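You operate a simulated robot arm through the tools that you are given. There is no shell and no other tool. Be economical: measure what you need, move in short steps, check, and stop when the job is done.

The job below is to be done with a simulated robot arm. You get a single attempt, and the scene is never put back.

## Task
Put the brush in the inside of the fail dish. Put the spacer labelled "1" from the top of the green table on the board three and the spacer labelled "3" on top of the brown carton three. Press the measure button three times. The order is free.

The check looks at the end state, three seconds after you hand in, the way a careful person would. Anything else that was tipped, shoved, dropped, spilled or broken makes it a failure.

## Robot
A 7-joint arm with a fingered hand on a trunk, on a base that drives. Base frame: it is fixed to the floor where the robot stands at the start and does not move with it; the origin is under the middle of the robot, x ahead of it, y to its left, z up; the surface under the hand at the start is at about z = 820. Lengths are in mm, angles in rad, forces in N, time in s.
With the tool pointing down near the work surface it reaches from about 180 to 640 mm from the robot's upright axis, wherever it stands. Its first joint turns from -2.007 to 2.007 rad. Places, roughly: board three [-2750, 1000, 750]; carton three [-3000, 750, 750]; inside of the fail dish (19x18 cm) [-3820, -280, 800]; measure button [-5500, 4000, 700]; spacer [-2750, 1000, 750]. Payload 3.1 kg.
Tool frame: the origin (TCP) lies between the finger pads and is the grasp point; the fingertips stand 22 mm ahead of it; z points along the fingers, y is the line along which they close. The gripper opens to 112 mm. The gripper's body begins 60 mm behind the TCP. The gripper is a hand of 3 fingers: y runs from the thumb to the fingers, the wrist lies at [0, 0, -218] in the tool frame.
Orientation is that of the tool frame in the base frame, as a unit quaternion [w, x, y, z]. With the fingers straight down and closing along the base's y, the tool's x points along the base's -x, its y along +y and its z along -z.

## Interface
- The arm moves only by the tool move_arm. Its argument "plan" is one flat list of numbers, 6 for each row, row after row: the shift along the tool's x, y, z in units of 500 mm (1.0 is 500 mm), then the turn, a rotation vector about the tool's x, y, z in units of 45 degrees (1.0 is 45 degrees). In form: [tx, ty, tz, rx, ry, rz, tx, ty, tz, rx, ry, rz, ...]. A call has 1 to 10 rows; each row is the pose to reach, as a shift and turn from the pose commanded when the call began, along the tool's axes at that moment. A call with a number of a shift or a turn outside -1 to 1 is refused whole. A row lasts 0.2 s, in which the tool goes at most 50 mm and 0.15 rad; a call with a longer step from one row to the next is refused whole. Where a pose cannot be reached the arm comes as near as it can. A force on the tool above 40 N (or 10 N above the force at the start of the call, whichever is more), or a blocked arm, ends the call early, and 0.2 s more pass. In this call time passes only in rows, and 0.2 s behind the last. The reply holds the time, the measured pose of the TCP, the force on the tool along the base axes, the opening and the grip force, in the units named above and with some noise, with the torque about the TCP (base axes, N m) and any sound that the robot's microphone picked up, and new pictures: "show" is both (left out), scene, wrist or none.
- Cameras (640 x 400 px; columns grow to the right, rows downward): "scene" is now at [19.5, 139.8, 1639]; the picture's right is [-0.15, -0.99, 0.00], its down [-0.75, 0.11, -0.65] and it looks along [0.64, -0.10, -0.76] (base axes); focal length 288 px, centre (320, 200). "wrist" rides on the gripper at [66, 3, -80] in the tool frame; the picture's right is [-0.05, 1.00, 0.00], its down [-0.77, -0.04, -0.64] and it looks along [-0.64, -0.03, 0.77] (tool axes); focal length 275 px, centre (320, 200). There is no depth. A picture from a camera that has moved, and an enlarged one, comes with that camera's place and axes in the base frame and with its lens.
- lift_body(by): slides the trunk up (or, below 0, down) by that many mm; the arm and the scene camera ride with it, the base frame stays. It gives what a move gives, with no picture.
- steer(legs): drives the robot by 1 to 6 legs, each [ahead, left, turn to the left] in mm, mm and rad, along the robot's own axes; the way and the turn of a leg run together, so that a leg with both is an arc; at most 1500 mm and 3.142 rad a leg. The arm and the cameras ride along, it lands a little off, and it stops where it bumps. It gives what a move gives, and a new picture of the scene camera.
- curl_fingers(finger1, finger2, thumb_bend): sets how far each is bent, from 0 (flat) to 1 (curled in); at 0.3 the hand is open as for a grip, at 0.7 the pads meet at the TCP. One left out holds its place. A second passes; each finger stops where it meets its share of the squeeze, and holds until it gets a number again. It is the only way to open and close the hand. It gives what a move gives, with no picture; readings hold the bend of each and the force on the fingers (four entries, about 0 where the hand has none), thumb and palm.
- aim_head(pan, tilt): turns the head with the scene camera to pan (to the left, within 2.705 rad either way) and tilt (down, from -0.506 to 1.204), counted from straight ahead of the robot. It gives what a move gives, and a new picture of the scene camera.
- inspect(camera, box): a new picture of the part [left, top, right, bottom] of that camera's present view, enlarged. No time passes.
- hand_in(): hands the job in; it is judged then, once.

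Go step by step. Nothing tells you exact positions but the pictures and the camera data: compare them with the known pose of the tool, close in by small moves and look again before you grip or let go. The budget is 165 turns and 260 pictures, counting those below and the enlarged ones. Unless the task says otherwise, let go and move clear before handing in, and close with one line.

The tools are called after ">>>" as a command line: name --argument value ..., lists and objects as JSON in quotes. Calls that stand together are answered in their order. move_arm: Moves the arm, as the interface text tells. Its arguments: {"type":"object","properties":{"plan":{"type":"array","items":{"type":"number"}},"show":{"type":"string","enum":["both","scene","wrist","none"]}},"required":["plan"]} The other tools are called the same way: lift_body (by) slides the trunk up or down; curl_fingers (finger1, finger2, thumb_bend) moves the fingers one by one; steer (legs) drives the base; aim_head (pan, tilt) turns the head that bears the scene camera; inspect (camera, box) takes an enlarged picture of a part of a camera's view; hand_in () hands the job in.

At the start:

```text
t: 0.0
eef_pos: [504.6, -23.5, 1039.0]
orientation: [0.001, -0.001, 1.0, 0.0]
wrist_force: [-1.2, 0.0, 0.8]
moment: [-0.02, -0.04, 0.04]
finger_gap: 111.8
finger_force: 0.0
shape: jaw
bend: [0.3, 0.3, 0.3]
finger forces: [0.1, 0.0, 0.0, 0.1, 0.0, 0.0]
trunk travel left (down, up): [-775.0, 215.0]
robot x, y, heading: [-3.9, 2.5, -0.002]
head pan, tilt: [-0.152, 0.862]
```

scene: 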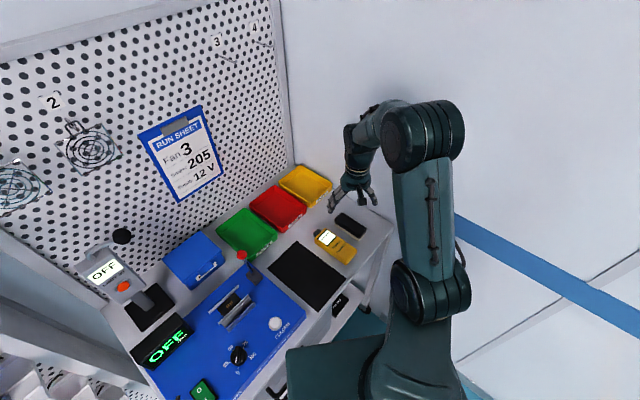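
wrist: 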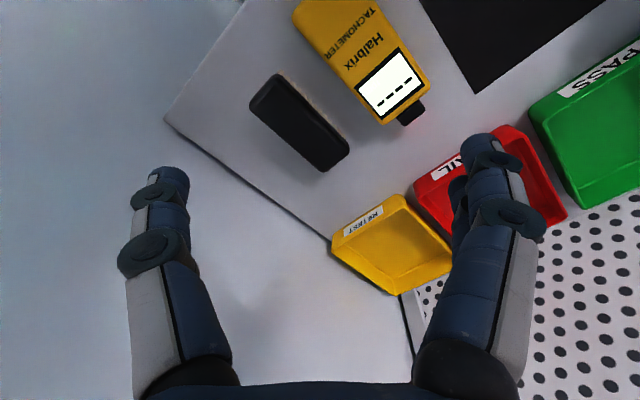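

I see a test bench with a red FAIL dish just ahead, but the listed places are far behind me. I'll look around with the head first.

>>> aim_head --pan 2.7 --tilt 0.25

>>> aim_head --pan 1.5 --tilt 0.25

>>> aim_head --pan -2.5 --tilt 0.25

```text
t: 2.5
eef_pos: [504.6, -23.5, 1039.1]
orientation: [-0.001, 0.0, 1.0, 0.0]
wrist_force: [0.4, -0.7, 0.0]
moment: [-0.03, 0.0, 0.01]
finger_gap: 112.2
finger_force: 0.1
shape: jaw
bend: [0.3, 0.3, 0.3]
finger forces: [0.1, 0.0, 0.0, 0.0, 0.0, 0.0]
trunk travel left (down, up): [-775.0, 215.0]
robot x, y, heading: [-1.1, -2.0, 0.001]
head pan, tilt: [2.7, 0.25]
camera scene: at [-141.6, 191.4, 1693.1], right [0.43, 0.9, 0.0], down [0.22, -0.11, -0.97], along [-0.88, 0.41, -0.25], focal length 288 px, centre (320, 200)
```

scene: 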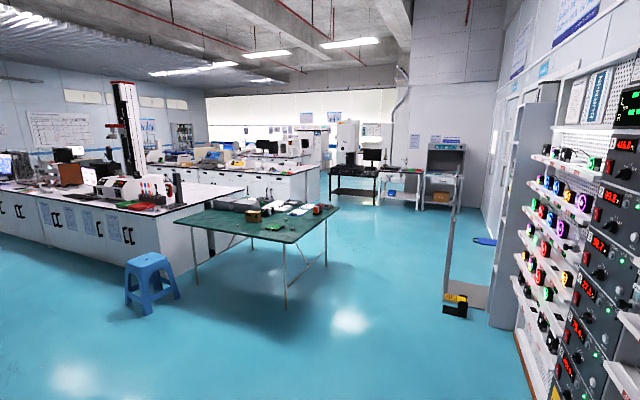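

```text
t: 3.9
eef_pos: [504.1, -23.5, 1038.6]
orientation: [0.0, 0.0, 1.0, 0.0]
wrist_force: [-0.3, 0.0, -0.3]
moment: [-0.02, 0.0, 0.02]
finger_gap: 111.9
finger_force: 0.1
shape: jaw
bend: [0.3, 0.3, 0.3]
finger forces: [0.0, 0.0, 0.1, 0.0, 0.1, 0.1]
trunk travel left (down, up): [-775.0, 215.0]
robot x, y, heading: [1.1, -1.0, 0.001]
head pan, tilt: [1.499, 0.25]
camera scene: at [-50.7, 244.6, 1693.0], right [1.0, -0.07, 0.0], down [-0.02, -0.25, -0.97], along [0.07, 0.97, -0.25], focal length 288 px, centre (320, 200)
```

scene: 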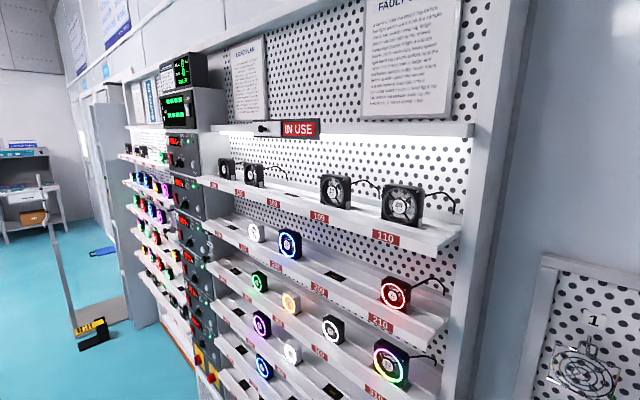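

```text
t: 7.2
eef_pos: [504.8, -24.2, 1038.8]
orientation: [0.0, 0.0, 1.0, 0.0]
wrist_force: [-0.2, -0.5, -0.1]
moment: [0.04, 0.0, 0.0]
finger_gap: 111.9
finger_force: 0.2
shape: jaw
bend: [0.3, 0.3, 0.3]
finger forces: [0.0, 0.1, 0.0, 0.0, 0.0, 0.0]
trunk travel left (down, up): [-775.0, 215.0]
robot x, y, heading: [-2.3, 1.1, 0.0]
head pan, tilt: [-2.499, 0.25]
camera scene: at [-132.0, 95.5, 1693.1], right [-0.6, 0.8, 0.0], down [0.2, 0.15, -0.97], along [-0.78, -0.58, -0.25], focal length 288 px, centre (320, 200)
```

scene: 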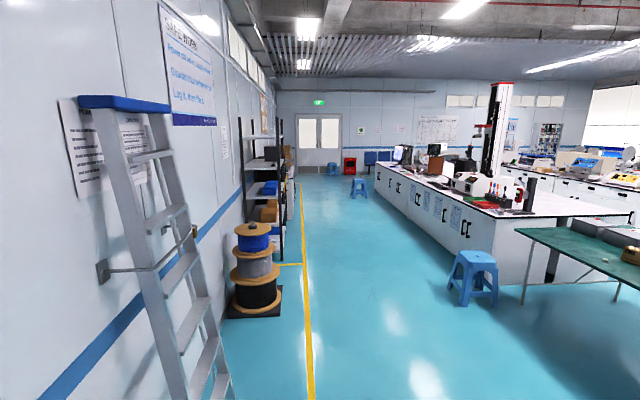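

The green table is behind me (around [-2750,1000]), with the white bench beyond. I'll zoom in on these to find the brush, dish and boards.

>>> aim_head --pan 2.75 --tilt 0.25

>>> aim_head --pan 2.7 --tilt 0.25

>>> inspect --camera "scene" --box '[170, 180, 350, 260]'

>>> inspect --camera "scene" --box '[0, 130, 180, 230]'

>>> inspect --camera "scene" --box '[300, 110, 480, 220]'

```text
t: 11.2
eef_pos: [504.3, -23.8, 1038.1]
orientation: [0.0, 0.0, 1.0, 0.0]
wrist_force: [0.0, 0.0, 0.7]
moment: [0.01, -0.01, 0.03]
finger_gap: 111.9
finger_force: 0.1
shape: jaw
bend: [0.3, 0.3, 0.3]
finger forces: [0.1, 0.0, 0.1, 0.0, 0.0, 0.0]
trunk travel left (down, up): [-775.0, 215.0]
robot x, y, heading: [1.1, 1.2, 0.003]
head pan, tilt: [2.7, 0.25]
camera scene: at [-141.7, 191.4, 1693.1], right [0.43, 0.9, 0.0], down [0.22, -0.11, -0.97], along [-0.88, 0.41, -0.25], focal length 288 px, centre (320, 200)
```

scene: 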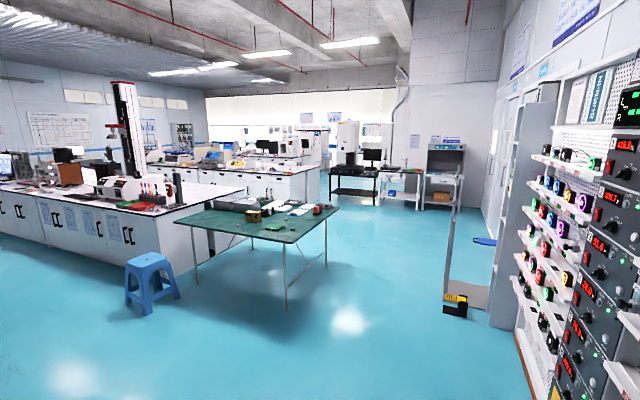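

```text
t: 11.8
eef_pos: [503.7, -22.7, 1038.1]
orientation: [0.0, 0.0, 1.0, 0.0]
wrist_force: [0.0, -0.6, -0.1]
moment: [0.0, -0.02, -0.02]
finger_gap: 111.8
finger_force: 0.0
shape: jaw
bend: [0.3, 0.3, 0.3]
finger forces: [0.1, 0.2, 0.0, 0.0, 0.0, 0.0]
trunk travel left (down, up): [-775.0, 215.0]
robot x, y, heading: [-2.0, -0.3, -0.003]
head pan, tilt: [2.7, 0.25]
camera scene: at [-141.7, 191.4, 1693.1], right [0.43, 0.9, 0.0], down [0.22, -0.11, -0.97], along [-0.88, 0.41, -0.25], focal length 288 px, centre (320, 200)
```

scene: 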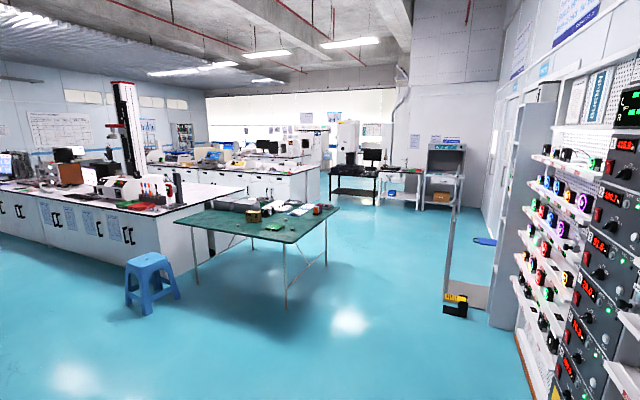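

```text
3.56 times, centred on (260, 220) of scene
camera zoom: at [-141.7, 191.4, 1693.1], right [0.43, 0.9, 0.0], down [0.22, -0.11, -0.97], along [-0.88, 0.41, -0.25], focal length 1022 px, centre (533, 129)
```

zoom: 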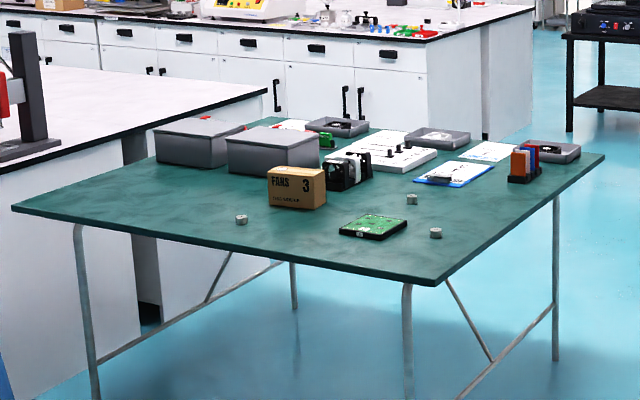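

```text
3.56 times, centred on (90, 180) of scene
camera zoom: at [-141.7, 191.4, 1693.1], right [0.43, 0.9, 0.0], down [0.22, -0.11, -0.97], along [-0.88, 0.41, -0.25], focal length 1022 px, centre (1138, 271)
```

zoom: 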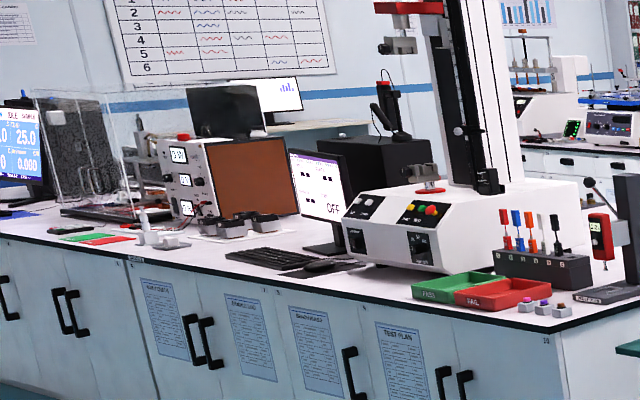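

```text
3.56 times, centred on (390, 165) of scene
camera zoom: at [-141.7, 191.4, 1693.1], right [0.43, 0.9, 0.0], down [0.22, -0.11, -0.97], along [-0.88, 0.41, -0.25], focal length 1022 px, centre (71, 324)
```

zoom: 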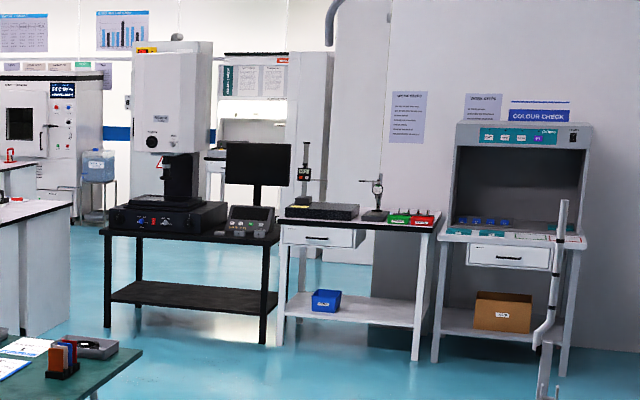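

The fail dish, carton FANS 3, a PCB board and three spacers are visible; the brush isn't found yet. I'll back away from the bench, turn and approach the green table's near-left edge.

>>> aim_head --pan 0 --tilt 0.6

>>> steer --legs '[[-1200, 0, 0], [0, 0, 2.306], [600, 606, 0]]'

```text
t: 14.2
eef_pos: [504.9, -23.9, 1038.6]
orientation: [0.0, 0.0, 1.0, 0.0]
wrist_force: [0.2, 0.4, 0.9]
moment: [0.01, 0.0, 0.02]
finger_gap: 111.8
finger_force: 0.1
shape: jaw
bend: [0.3, 0.3, 0.3]
finger forces: [0.0, 0.1, 0.0, 0.1, 0.0, 0.0]
trunk travel left (down, up): [-775.0, 215.0]
robot x, y, heading: [-1.7, 3.2, -0.001]
head pan, tilt: [0.0, 0.6]
camera scene: at [31.2, 151.5, 1660.8], right [0.0, -1.0, 0.0], down [-0.56, 0.0, -0.83], along [0.83, 0.0, -0.56], focal length 288 px, centre (320, 200)
```

scene: 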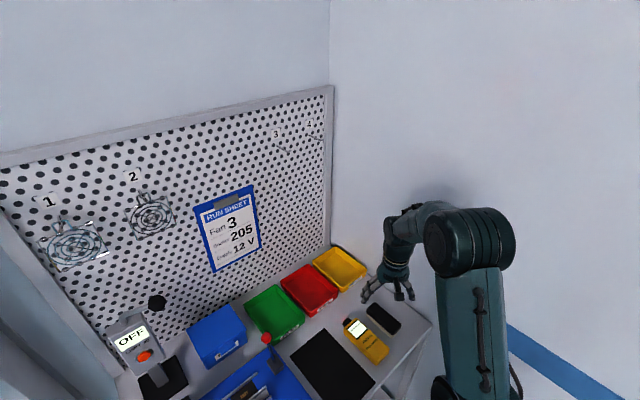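

```text
t: 30.2
eef_pos: [-2419.1, 414.5, 1036.6]
orientation: [0.001, 0.915, -0.403, -0.001]
wrist_force: [-0.2, 0.4, 0.3]
moment: [-0.03, -0.02, -0.02]
finger_gap: 111.9
finger_force: 0.1
shape: jaw
bend: [0.3, 0.3, 0.3]
finger forces: [0.1, 0.0, 0.0, 0.1, 0.0, 0.0]
trunk travel left (down, up): [-775.0, 215.0]
robot x, y, heading: [-2093.8, 29.5, 2.319]
head pan, tilt: [0.0, 0.6]
camera scene: at [-2224.0, -56.3, 1660.8], right [0.74, 0.68, 0.0], down [0.38, -0.42, -0.82], along [-0.56, 0.61, -0.57], focal length 288 px, centre (320, 200)
```

scene: 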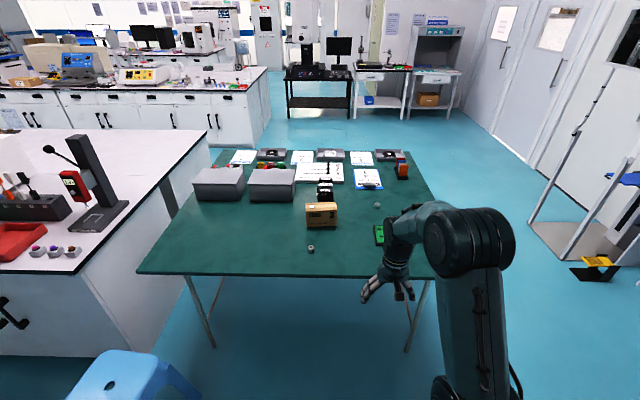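

The table is straight ahead now. I'll zoom on the table and the bench holder.

>>> inspect --camera "scene" --box '[180, 140, 440, 290]'

>>> inspect --camera "scene" --box '[0, 120, 140, 270]'

>>> inspect --camera "scene" --box '[280, 20, 480, 120]'

```text
2.46 times, centred on (310, 215) of scene
camera zoom: at [-2224.0, -56.3, 1660.8], right [0.74, 0.68, 0.0], down [0.38, -0.42, -0.82], along [-0.56, 0.61, -0.57], focal length 708 px, centre (345, 163)
```

zoom: 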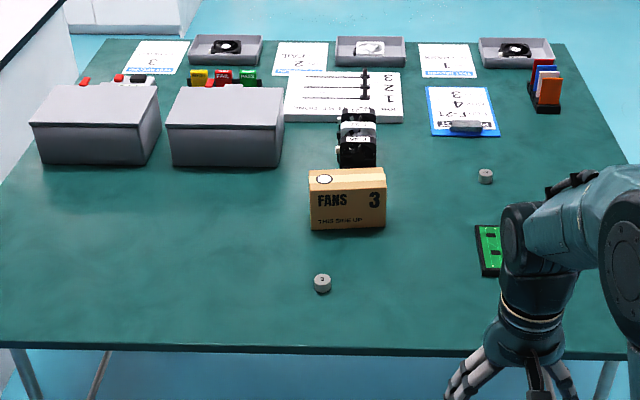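

```text
2.67 times, centred on (70, 195) of scene
camera zoom: at [-2224.0, -56.3, 1660.8], right [0.74, 0.68, 0.0], down [0.38, -0.42, -0.82], along [-0.56, 0.61, -0.57], focal length 766 px, centre (987, 213)
```

zoom: 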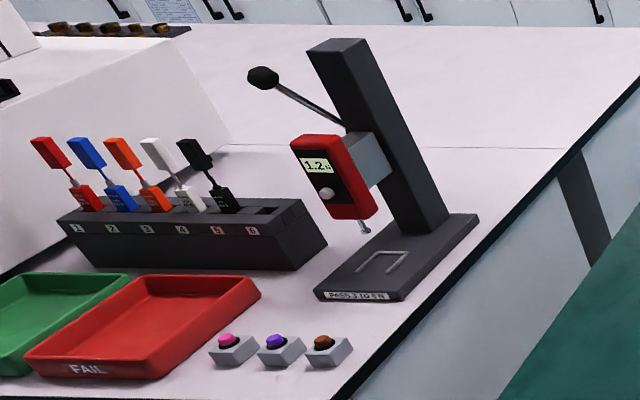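

```text
3.20 times, centred on (380, 70) of scene
camera zoom: at [-2224.0, -56.3, 1660.8], right [0.74, 0.68, 0.0], down [0.38, -0.42, -0.82], along [-0.56, 0.61, -0.57], focal length 920 px, centre (128, 616)
```

zoom: 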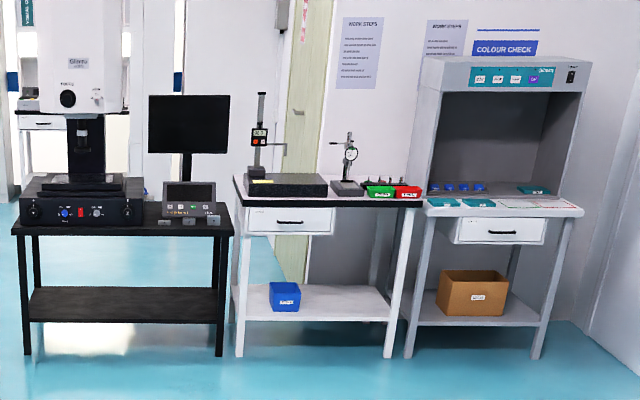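

The small spacer left of the carton seems to bear a "3"; another two lie by the PCB. I drive closer so they come into reach.

>>> steer --legs '[[500, -60, 0]]'

>>> aim_head --pan -0.25 --tilt 0.85

>>> inspect --camera "scene" --box '[100, 100, 420, 300]'

```text
t: 33.1
eef_pos: [-2716.6, 819.6, 1038.0]
orientation: [0.0, 0.917, -0.4, 0.0]
wrist_force: [0.0, -1.0, 0.6]
moment: [-0.01, 0.01, 0.01]
finger_gap: 111.9
finger_force: 0.1
shape: jaw
bend: [0.3, 0.3, 0.3]
finger forces: [0.0, 0.1, 0.1, 0.1, 0.1, 0.0]
trunk travel left (down, up): [-775.0, 215.0]
robot x, y, heading: [-2390.2, 436.5, 2.312]
head pan, tilt: [0.0, 0.6]
camera scene: at [-2519.8, 350.1, 1660.8], right [0.73, 0.68, 0.0], down [0.39, -0.41, -0.82], along [-0.56, 0.6, -0.57], focal length 288 px, centre (320, 200)
```

scene: 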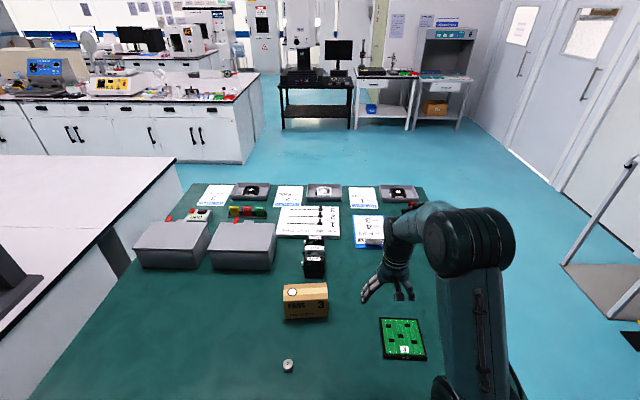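

```text
t: 33.9
eef_pos: [-2718.0, 819.8, 1038.7]
orientation: [0.001, 0.917, -0.399, 0.0]
wrist_force: [0.7, 0.0, 0.3]
moment: [-0.02, -0.01, 0.02]
finger_gap: 111.9
finger_force: 0.0
shape: jaw
bend: [0.3, 0.3, 0.3]
finger forces: [0.0, 0.0, 0.0, 0.1, 0.0, 0.0]
trunk travel left (down, up): [-775.0, 215.0]
robot x, y, heading: [-2391.6, 437.0, 2.326]
head pan, tilt: [-0.25, 0.85]
camera scene: at [-2496.9, 353.5, 1640.0], right [0.88, 0.48, 0.0], down [0.36, -0.66, -0.66], along [-0.32, 0.58, -0.75], focal length 288 px, centre (320, 200)
```

scene: 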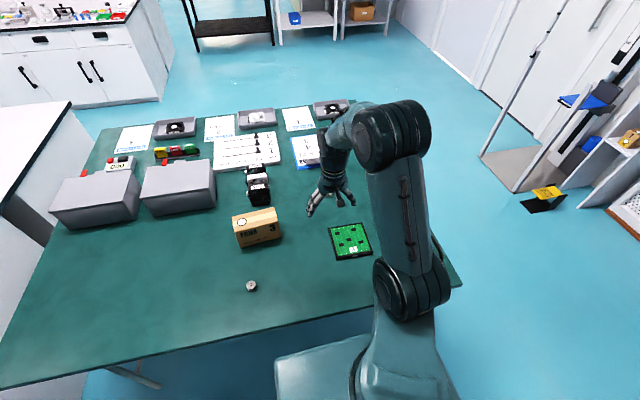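

```text
2.00 times, centred on (260, 200) of scene
camera zoom: at [-2496.9, 353.5, 1640.0], right [0.88, 0.48, 0.0], down [0.36, -0.66, -0.66], along [-0.32, 0.58, -0.75], focal length 575 px, centre (440, 200)
```

zoom: 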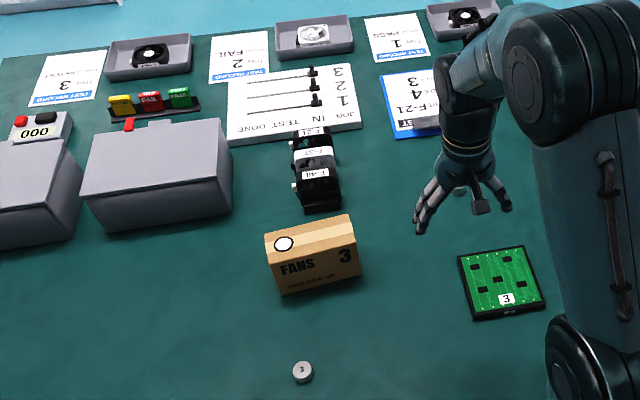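

PCB is labelled 3 (board three) and the near spacer is "3" at about [-2887, 601]. I move the hand above it.

>>> move_arm --plan '[0.015, 0.09, 0, 0, 0, 0, 0.03, 0.18, 0, 0, 0, 0, 0.045, 0.27, 0, 0, 0, 0, 0.06, 0.36, 0.05, 0, 0, 0, 0.075, 0.45, 0.1, 0, 0, 0, 0.088, 0.53, 0.15, 0, 0, 0, 0.088, 0.548, 0.2, 0, 0, 0, 0.088, 0.548, 0.27, 0, 0, 0]'

```text
refused: row 4 steps farther than a row can; nothing moved
```

>>> move_arm --plan '[0.015, 0.09, 0, 0, 0, 0, 0.03, 0.18, 0, 0, 0, 0, 0.045, 0.27, 0, 0, 0, 0, 0.06, 0.35, 0.03, 0, 0, 0, 0.075, 0.43, 0.06, 0, 0, 0, 0.088, 0.5, 0.12, 0, 0, 0, 0.088, 0.548, 0.19, 0, 0, 0, 0.088, 0.548, 0.27, 0, 0, 0]'

```text
t: 35.7
eef_pos: [-2889.4, 600.0, 902.1]
orientation: [0.0, 0.917, -0.399, 0.0]
wrist_force: [0.1, 0.6, 0.2]
moment: [0.01, -0.02, 0.03]
finger_gap: 111.9
finger_force: 0.0
shape: jaw
bend: [0.3, 0.3, 0.3]
finger forces: [0.0, 0.0, 0.1, 0.0, 0.0, 0.0]
trunk travel left (down, up): [-775.0, 215.0]
robot x, y, heading: [-2390.4, 439.7, 2.321]
head pan, tilt: [-0.25, 0.85]
camera scene: at [-2497.6, 354.3, 1640.0], right [0.88, 0.48, 0.0], down [0.36, -0.66, -0.66], along [-0.32, 0.58, -0.75], focal length 288 px, centre (320, 200)
camera wrist: at [-2847.4, 550.4, 983.1], right [-0.76, -0.65, 0.0], down [-0.5, 0.59, 0.64], along [-0.41, 0.49, -0.77], focal length 275 px, centre (320, 200)
```

scene: 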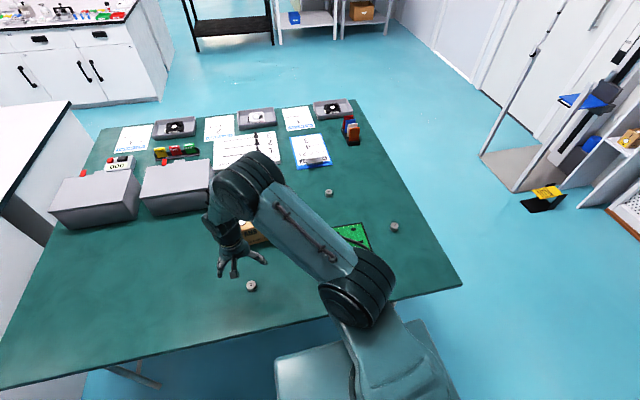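
wrist: 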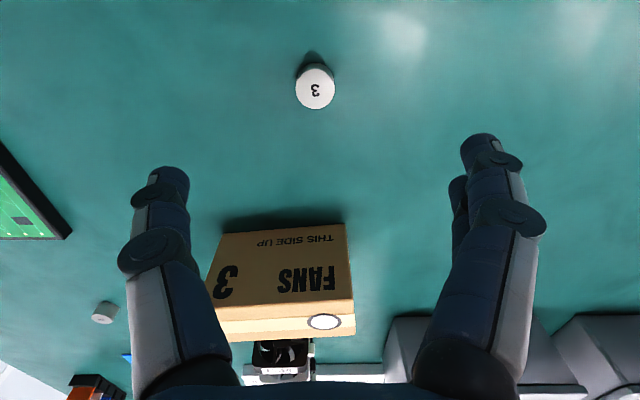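

Spacer "3" is right below, with centre at about [-2888, 604]. I go down toward it.

>>> move_arm --plan '[-0.002, -0.004, 0.09, 0, 0, 0, -0.004, -0.006, 0.17, 0, 0, 0, -0.004, -0.006, 0.21, 0, 0, 0]'

>>> inspect --camera "scene" --box '[190, 240, 310, 310]'

```text
t: 36.5
eef_pos: [-2887.9, 604.7, 799.3]
orientation: [0.0, 0.917, -0.399, 0.0]
wrist_force: [0.3, 0.5, -1.0]
moment: [0.02, 0.02, 0.0]
finger_gap: 112.1
finger_force: 0.0
shape: jaw
bend: [0.3, 0.3, 0.3]
finger forces: [0.0, 0.1, 0.0, 0.1, 0.0, 0.1]
trunk travel left (down, up): [-775.0, 215.0]
robot x, y, heading: [-2391.7, 434.3, 2.32]
head pan, tilt: [-0.25, 0.85]
camera scene: at [-2497.3, 353.6, 1639.9], right [0.88, 0.48, 0.0], down [0.36, -0.66, -0.66], along [-0.32, 0.58, -0.75], focal length 288 px, centre (320, 200)
camera wrist: at [-2846.9, 554.5, 879.3], right [-0.76, -0.65, 0.0], down [-0.5, 0.59, 0.64], along [-0.41, 0.49, -0.77], focal length 275 px, centre (320, 200)
```

scene: 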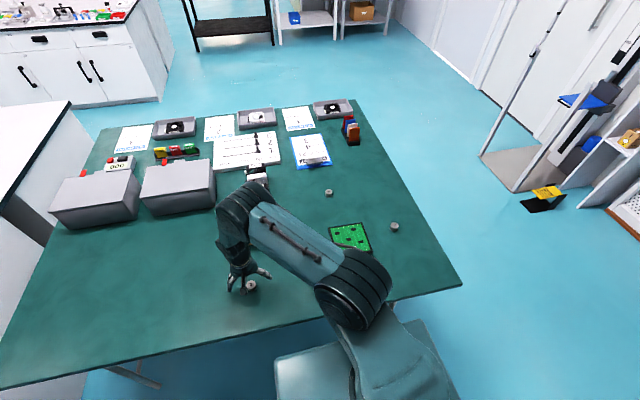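
wrist: 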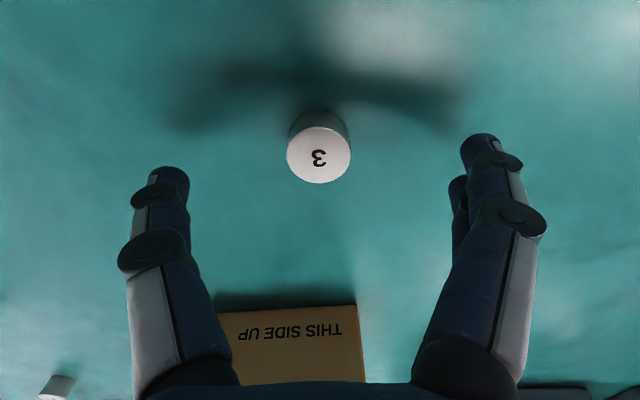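

```text
5.33 times, centred on (250, 275) of scene
camera zoom: at [-2497.3, 353.6, 1639.9], right [0.88, 0.48, 0.0], down [0.36, -0.66, -0.66], along [-0.32, 0.58, -0.75], focal length 1533 px, centre (693, -200)
```

zoom: 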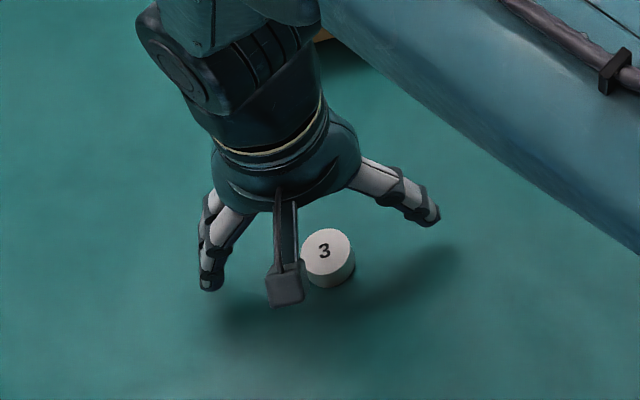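

The spacer is centred between the fingers. I descend the last bit and close.

>>> move_arm --plan '[0.002, 0, 0.025, 0, 0, 0, 0.002, 0, 0.048, 0, 0, 0]' --show "wrist"

>>> curl_fingers --finger1 0.65 --finger2 0.65 --thumb_bend 0.65

>>> inspect --camera "wrist" --box '[160, 80, 480, 280]'

```text
t: 37.1
eef_pos: [-2887.0, 606.3, 775.3]
orientation: [0.0, 0.917, -0.399, 0.0]
wrist_force: [-0.3, 0.4, 0.0]
moment: [-0.02, 0.01, 0.01]
finger_gap: 111.7
finger_force: 0.1
shape: jaw
bend: [0.3, 0.3, 0.3]
finger forces: [0.0, 0.0, 0.1, 0.0, 0.1, 0.0]
trunk travel left (down, up): [-775.0, 215.0]
robot x, y, heading: [-2390.6, 432.9, 2.321]
head pan, tilt: [-0.25, 0.85]
camera wrist: at [-2844.4, 555.2, 856.2], right [-0.76, -0.65, 0.0], down [-0.5, 0.59, 0.64], along [-0.41, 0.49, -0.77], focal length 275 px, centre (320, 200)
```

wrist: 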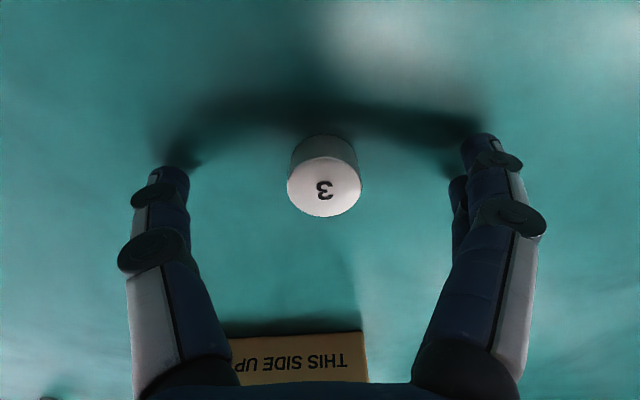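

```text
t: 38.1
eef_pos: [-2885.4, 604.3, 776.4]
orientation: [-0.001, 0.917, -0.4, -0.001]
wrist_force: [2.1, -3.4, 9.3]
moment: [-0.05, -0.04, -0.02]
finger_gap: 23.3
finger_force: 8.5
shape: fingers
bend: [0.62, 0.62, 0.63]
finger forces: [2.7, 5.7, 0.0, 0.0, 9.2, 0.1]
trunk travel left (down, up): [-775.0, 215.0]
robot x, y, heading: [-2390.3, 435.4, 2.319]
head pan, tilt: [-0.25, 0.85]
```

```text
2.00 times, centred on (320, 180) of wrist
camera zoom: at [-2843.2, 554.5, 857.1], right [-0.76, -0.65, 0.0], down [-0.5, 0.59, 0.64], along [-0.41, 0.49, -0.77], focal length 551 px, centre (320, 240)
```

zoom: 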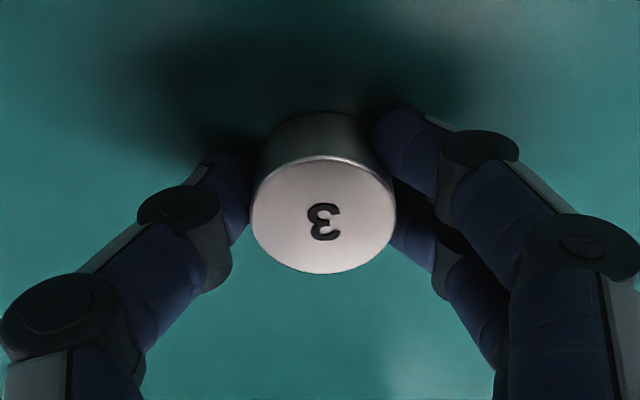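

The spacer is held. I lift it and look at the carton.

>>> move_arm --plan '[0, 0, -0.04, 0, 0, 0, 0, 0, -0.12, 0, 0, 0, 0, 0, -0.21, 0, 0, 0, 0, 0, -0.3, 0, 0, 0]'

>>> inspect --camera "scene" --box '[200, 180, 340, 280]'

```text
t: 39.1
eef_pos: [-2887.5, 603.3, 924.4]
orientation: [0.0, 0.917, -0.4, 0.0]
wrist_force: [-0.4, 0.4, -1.2]
moment: [0.0, -0.02, 0.0]
finger_gap: 23.4
finger_force: 4.1
shape: fingers
bend: [0.62, 0.62, 0.63]
finger forces: [1.7, 2.4, 0.0, 0.1, 4.0, 0.1]
trunk travel left (down, up): [-775.0, 215.0]
robot x, y, heading: [-2391.1, 433.7, 2.315]
head pan, tilt: [-0.25, 0.85]
camera scene: at [-2495.6, 353.3, 1640.0], right [0.88, 0.48, 0.0], down [0.36, -0.66, -0.66], along [-0.32, 0.58, -0.75], focal length 288 px, centre (320, 200)
camera wrist: at [-2844.4, 552.3, 1005.8], right [-0.76, -0.65, 0.0], down [-0.5, 0.59, 0.64], along [-0.41, 0.49, -0.77], focal length 275 px, centre (320, 200)
```

scene: 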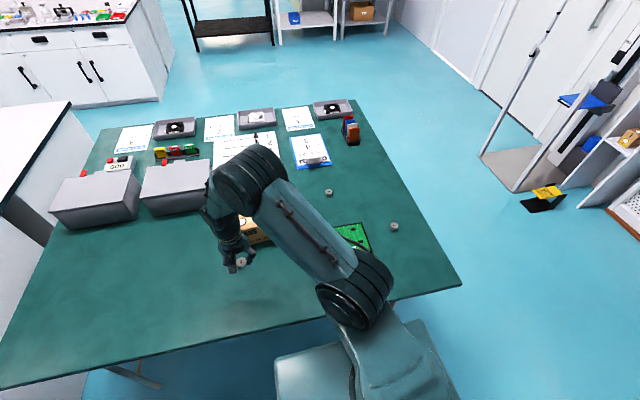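
wrist: 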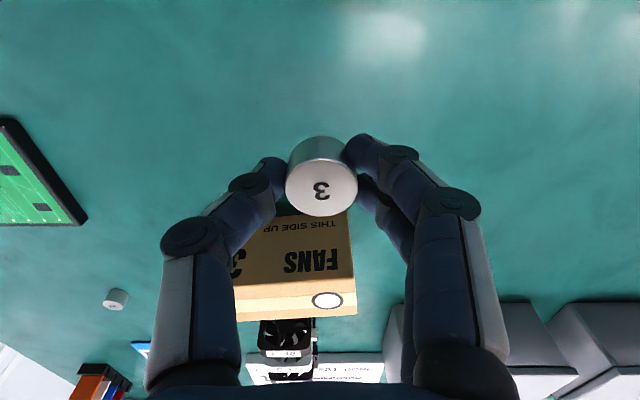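

```text
4.00 times, centred on (270, 230) of scene
camera zoom: at [-2495.6, 353.3, 1640.0], right [0.88, 0.48, 0.0], down [0.36, -0.66, -0.66], along [-0.32, 0.58, -0.75], focal length 1150 px, centre (520, 80)
```

zoom: 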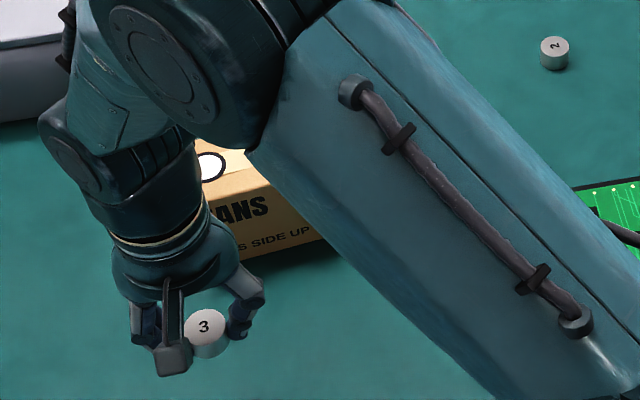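

The carton's top is at z≈856, its centre about [-2983, 779]; the right-hand spacer must be "1" (the far one is "2"). I carry the "3" over the carton.

>>> move_arm --plan '[-0.08, -0.02, 0, 0, 0, 0, -0.16, -0.04, 0, 0, 0, 0, -0.24, -0.06, 0, 0, 0, 0, -0.32, -0.08, 0, 0, 0, 0, -0.387, -0.098, 0, 0, 0, 0, -0.387, -0.098, 0.03, 0, 0, 0]'

>>> inspect --camera "scene" --box '[200, 180, 340, 280]'

```text
t: 40.5
eef_pos: [-2955.0, 768.5, 914.1]
orientation: [0.0, 0.917, -0.399, 0.001]
wrist_force: [0.6, 0.4, -2.0]
moment: [-0.01, 0.03, -0.01]
finger_gap: 23.2
finger_force: 4.0
shape: fingers
bend: [0.62, 0.62, 0.63]
finger forces: [1.8, 2.4, 0.0, 0.0, 3.8, 0.1]
out of reach, approached as far as the arm can: row 5, 6
trunk travel left (down, up): [-775.0, 215.0]
robot x, y, heading: [-2388.0, 437.1, 2.319]
head pan, tilt: [-0.25, 0.85]
camera scene: at [-2496.4, 354.7, 1640.0], right [0.88, 0.48, 0.0], down [0.36, -0.66, -0.66], along [-0.32, 0.58, -0.75], focal length 288 px, centre (320, 200)
camera wrist: at [-2913.1, 718.5, 994.4], right [-0.76, -0.65, 0.0], down [-0.5, 0.59, 0.63], along [-0.41, 0.48, -0.77], focal length 275 px, centre (320, 200)
```

scene: 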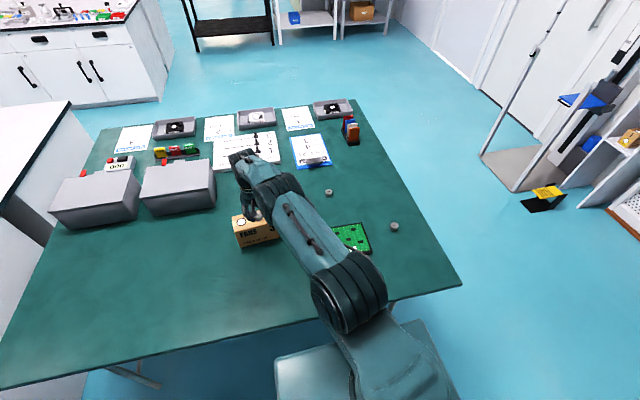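
wrist: 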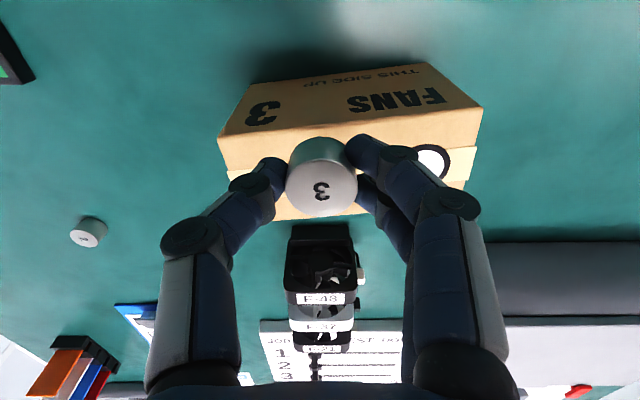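

```text
4.00 times, centred on (270, 230) of scene
camera zoom: at [-2496.4, 354.7, 1640.0], right [0.88, 0.48, 0.0], down [0.36, -0.66, -0.66], along [-0.32, 0.58, -0.75], focal length 1150 px, centre (520, 80)
```

zoom: 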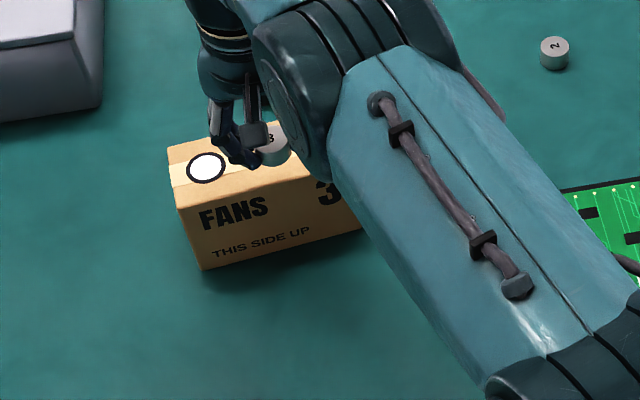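

The carton's centre is just out of reach, so I pull the arm in a little and drive the base forward.

>>> move_arm --plan '[0.08, 0.0, 0, 0, 0, 0, 0.14, 0.0, 0, 0, 0, 0]' --show "none"

>>> steer --legs '[[90, 0, 0]]'

```text
t: 41.1
eef_pos: [-2908.9, 714.6, 914.7]
orientation: [-0.001, 0.917, -0.4, -0.001]
wrist_force: [0.2, -0.1, -1.6]
moment: [-0.01, -0.02, 0.02]
finger_gap: 22.9
finger_force: 4.0
shape: fingers
bend: [0.62, 0.62, 0.63]
finger forces: [1.7, 2.3, 0.0, 0.0, 3.7, 0.0]
trunk travel left (down, up): [-775.0, 215.0]
robot x, y, heading: [-2391.0, 435.0, 2.321]
head pan, tilt: [-0.25, 0.85]
```

```text
t: 42.2
eef_pos: [-2968.4, 779.7, 912.3]
orientation: [0.001, 0.916, -0.4, 0.001]
wrist_force: [-1.3, 0.2, -0.8]
moment: [-0.01, 0.02, 0.01]
finger_gap: 22.7
finger_force: 4.4
shape: fingers
bend: [0.62, 0.62, 0.63]
finger forces: [1.7, 2.3, 0.1, 0.0, 3.6, 0.0]
trunk travel left (down, up): [-775.0, 215.0]
robot x, y, heading: [-2449.2, 499.9, 2.32]
head pan, tilt: [-0.25, 0.85]
camera scene: at [-2558.5, 419.8, 1639.9], right [0.88, 0.48, 0.0], down [0.36, -0.66, -0.66], along [-0.31, 0.58, -0.75], focal length 288 px, centre (320, 200)
```

scene: 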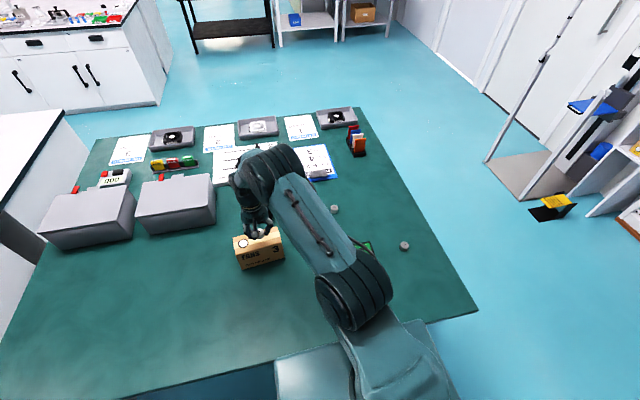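

Now near the target; small shift and a look.

>>> move_arm --plan '[-0.019, 0.022, 0.02, 0, 0, 0]'

>>> inspect --camera "scene" --box '[200, 200, 320, 280]'

```text
t: 42.6
eef_pos: [-2984.3, 780.8, 901.8]
orientation: [-0.001, 0.916, -0.4, 0.0]
wrist_force: [-0.2, -0.4, -0.6]
moment: [0.01, -0.02, -0.02]
finger_gap: 23.2
finger_force: 3.5
shape: fingers
bend: [0.62, 0.62, 0.63]
finger forces: [1.7, 2.4, 0.0, 0.1, 3.6, 0.0]
trunk travel left (down, up): [-775.0, 215.0]
robot x, y, heading: [-2454.7, 498.9, 2.317]
head pan, tilt: [-0.25, 0.85]
camera scene: at [-2558.5, 418.6, 1639.9], right [0.88, 0.48, 0.0], down [0.36, -0.66, -0.66], along [-0.31, 0.58, -0.75], focal length 288 px, centre (320, 200)
camera wrist: at [-2942.2, 731.3, 982.8], right [-0.76, -0.64, 0.0], down [-0.5, 0.59, 0.64], along [-0.41, 0.49, -0.77], focal length 275 px, centre (320, 200)
```

scene: 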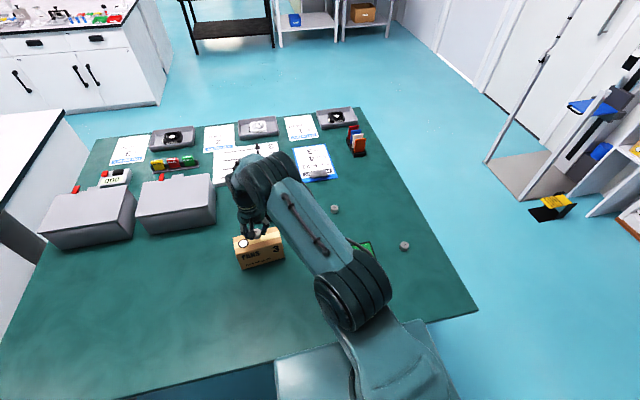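
wrist: 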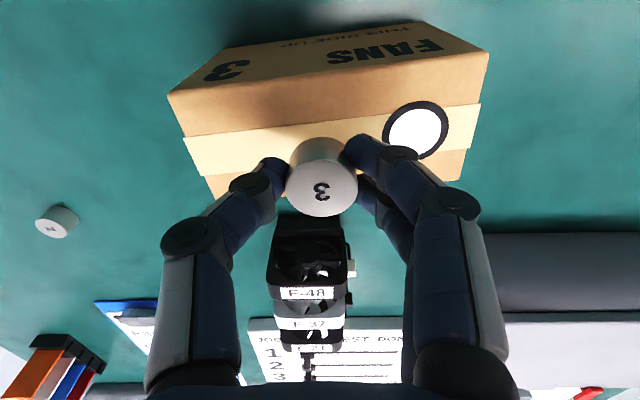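

```text
5.00 times, centred on (260, 240) of scene
camera zoom: at [-2558.5, 418.6, 1639.9], right [0.88, 0.48, 0.0], down [0.36, -0.66, -0.66], along [-0.31, 0.58, -0.75], focal length 1437 px, centre (620, 0)
```

zoom: 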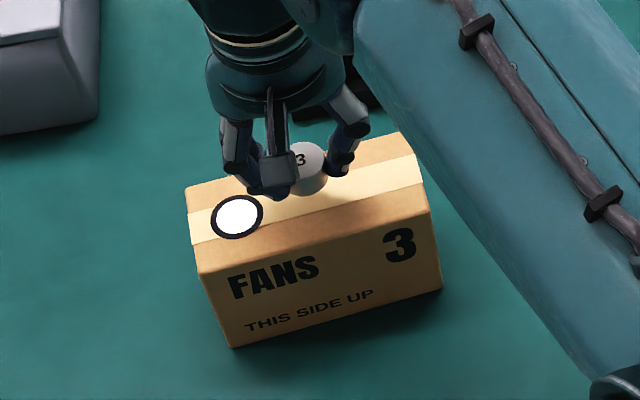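

The spacer is over the carton's middle. I lower it and release.

>>> move_arm --plan '[0.014, 0, 0.018, 0, 0, 0, 0.014, 0, 0.032, 0, 0, 0, 0.014, 0, 0.037, 0, 0, 0]'

>>> inspect --camera "scene" --box '[200, 200, 320, 280]'

```text
t: 43.4
eef_pos: [-2978.7, 776.1, 885.6]
orientation: [0.0, 0.916, -0.401, 0.001]
wrist_force: [-0.7, -0.3, -1.4]
moment: [-0.02, 0.03, -0.01]
finger_gap: 23.0
finger_force: 4.6
shape: fingers
bend: [0.62, 0.62, 0.63]
finger forces: [1.7, 2.5, 0.1, 0.1, 3.6, 0.1]
trunk travel left (down, up): [-775.0, 215.0]
robot x, y, heading: [-2448.8, 504.6, 2.318]
head pan, tilt: [-0.25, 0.85]
camera scene: at [-2557.5, 418.8, 1639.9], right [0.88, 0.48, 0.0], down [0.36, -0.66, -0.66], along [-0.31, 0.58, -0.75], focal length 288 px, centre (320, 200)
camera wrist: at [-2936.7, 725.5, 966.2], right [-0.76, -0.64, 0.0], down [-0.5, 0.59, 0.64], along [-0.41, 0.49, -0.77], focal length 275 px, centre (320, 200)
```

scene: 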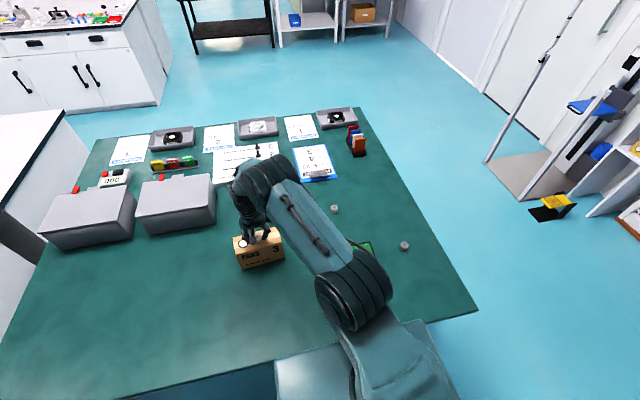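
wrist: 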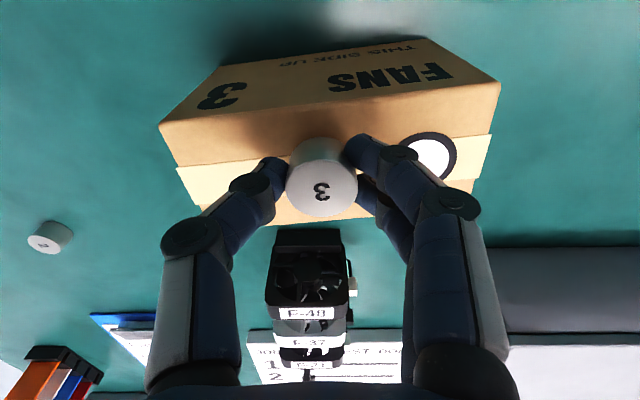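

```text
5.00 times, centred on (260, 240) of scene
camera zoom: at [-2557.5, 418.8, 1639.9], right [0.88, 0.48, 0.0], down [0.36, -0.66, -0.66], along [-0.31, 0.58, -0.75], focal length 1437 px, centre (620, 0)
```

zoom: 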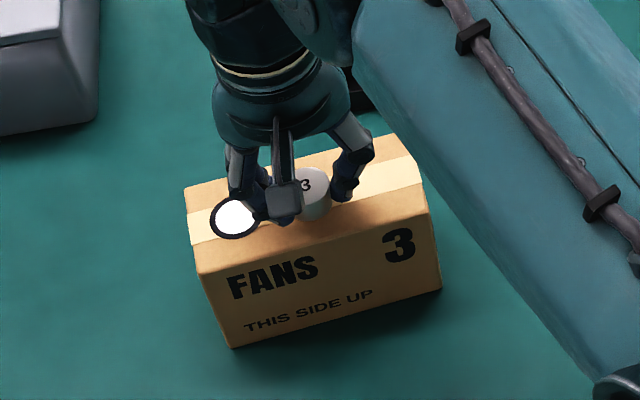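

Almost in contact; a few millimetres more in fine steps.

>>> move_arm --plan '[-0.002, 0, 0.004, 0, 0, 0, -0.004, 0, 0.008, 0, 0, 0]' --show "none"

```text
t: 44.0
eef_pos: [-2979.5, 775.9, 881.3]
orientation: [-0.001, 0.917, -0.4, 0.0]
wrist_force: [-0.2, 0.0, -0.5]
moment: [0.01, -0.02, -0.01]
finger_gap: 23.0
finger_force: 4.0
shape: fingers
bend: [0.62, 0.62, 0.63]
finger forces: [1.7, 2.4, 0.0, 0.1, 3.6, 0.0]
trunk travel left (down, up): [-775.0, 215.0]
robot x, y, heading: [-2450.2, 501.6, 2.324]
head pan, tilt: [-0.25, 0.85]
```

>>> move_arm --plan '[0, 0, 0.004, 0, 0, 0, 0, 0, 0.008, 0, 0, 0]' --show "none"

>>> inspect --camera "scene" --box '[230, 215, 290, 255]'

```text
t: 44.6
eef_pos: [-2978.1, 777.3, 878.7]
orientation: [-0.001, 0.916, -0.401, 0.001]
wrist_force: [0.5, -0.4, -0.1]
moment: [-0.03, 0.0, 0.02]
finger_gap: 23.0
finger_force: 3.7
shape: fingers
bend: [0.62, 0.62, 0.63]
finger forces: [1.7, 2.4, 0.0, 0.0, 3.6, 0.1]
trunk travel left (down, up): [-775.0, 215.0]
robot x, y, heading: [-2448.8, 499.5, 2.32]
head pan, tilt: [-0.25, 0.85]
```

```text
10.00 times, centred on (260, 235) of scene
camera zoom: at [-2557.8, 419.0, 1639.9], right [0.88, 0.48, 0.0], down [0.36, -0.66, -0.66], along [-0.31, 0.58, -0.75], focal length 2874 px, centre (920, -150)
```

zoom: 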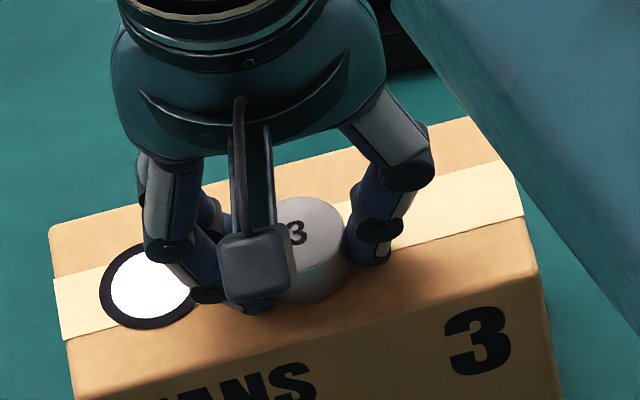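

Still no contact and the spacer is a bit toward the near edge; I shift 8 mm farther in and go on down.

>>> move_arm --plan '[-0.016, 0, 0.0, 0, 0, 0, -0.016, 0, 0.004, 0, 0, 0, -0.016, 0, 0.008, 0, 0, 0, -0.016, 0, 0.012, 0, 0, 0]' --show "none"

>>> inspect --camera "scene" --box '[230, 215, 290, 255]'

```text
t: 45.6
eef_pos: [-2984.7, 782.9, 876.2]
orientation: [0.0, 0.917, -0.4, -0.004]
wrist_force: [-1.7, 1.6, 35.4]
moment: [0.2, -0.13, 0.02]
finger_gap: 23.2
finger_force: 20.3
shape: fingers
bend: [0.64, 0.64, 0.65]
finger forces: [7.8, 9.6, 0.0, 0.0, 23.7, 0.0]
trunk travel left (down, up): [-775.0, 215.0]
robot x, y, heading: [-2451.1, 501.3, 2.318]
head pan, tilt: [-0.25, 0.85]
```

```text
10.00 times, centred on (260, 235) of scene
camera zoom: at [-2552.1, 416.3, 1640.7], right [0.88, 0.48, 0.0], down [0.36, -0.66, -0.66], along [-0.32, 0.58, -0.75], focal length 2874 px, centre (920, -150)
```

zoom: 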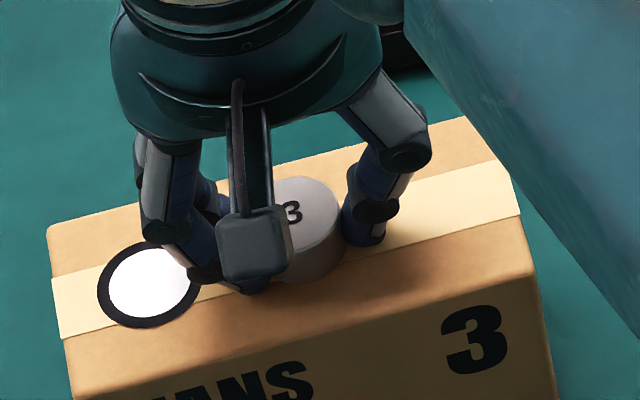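

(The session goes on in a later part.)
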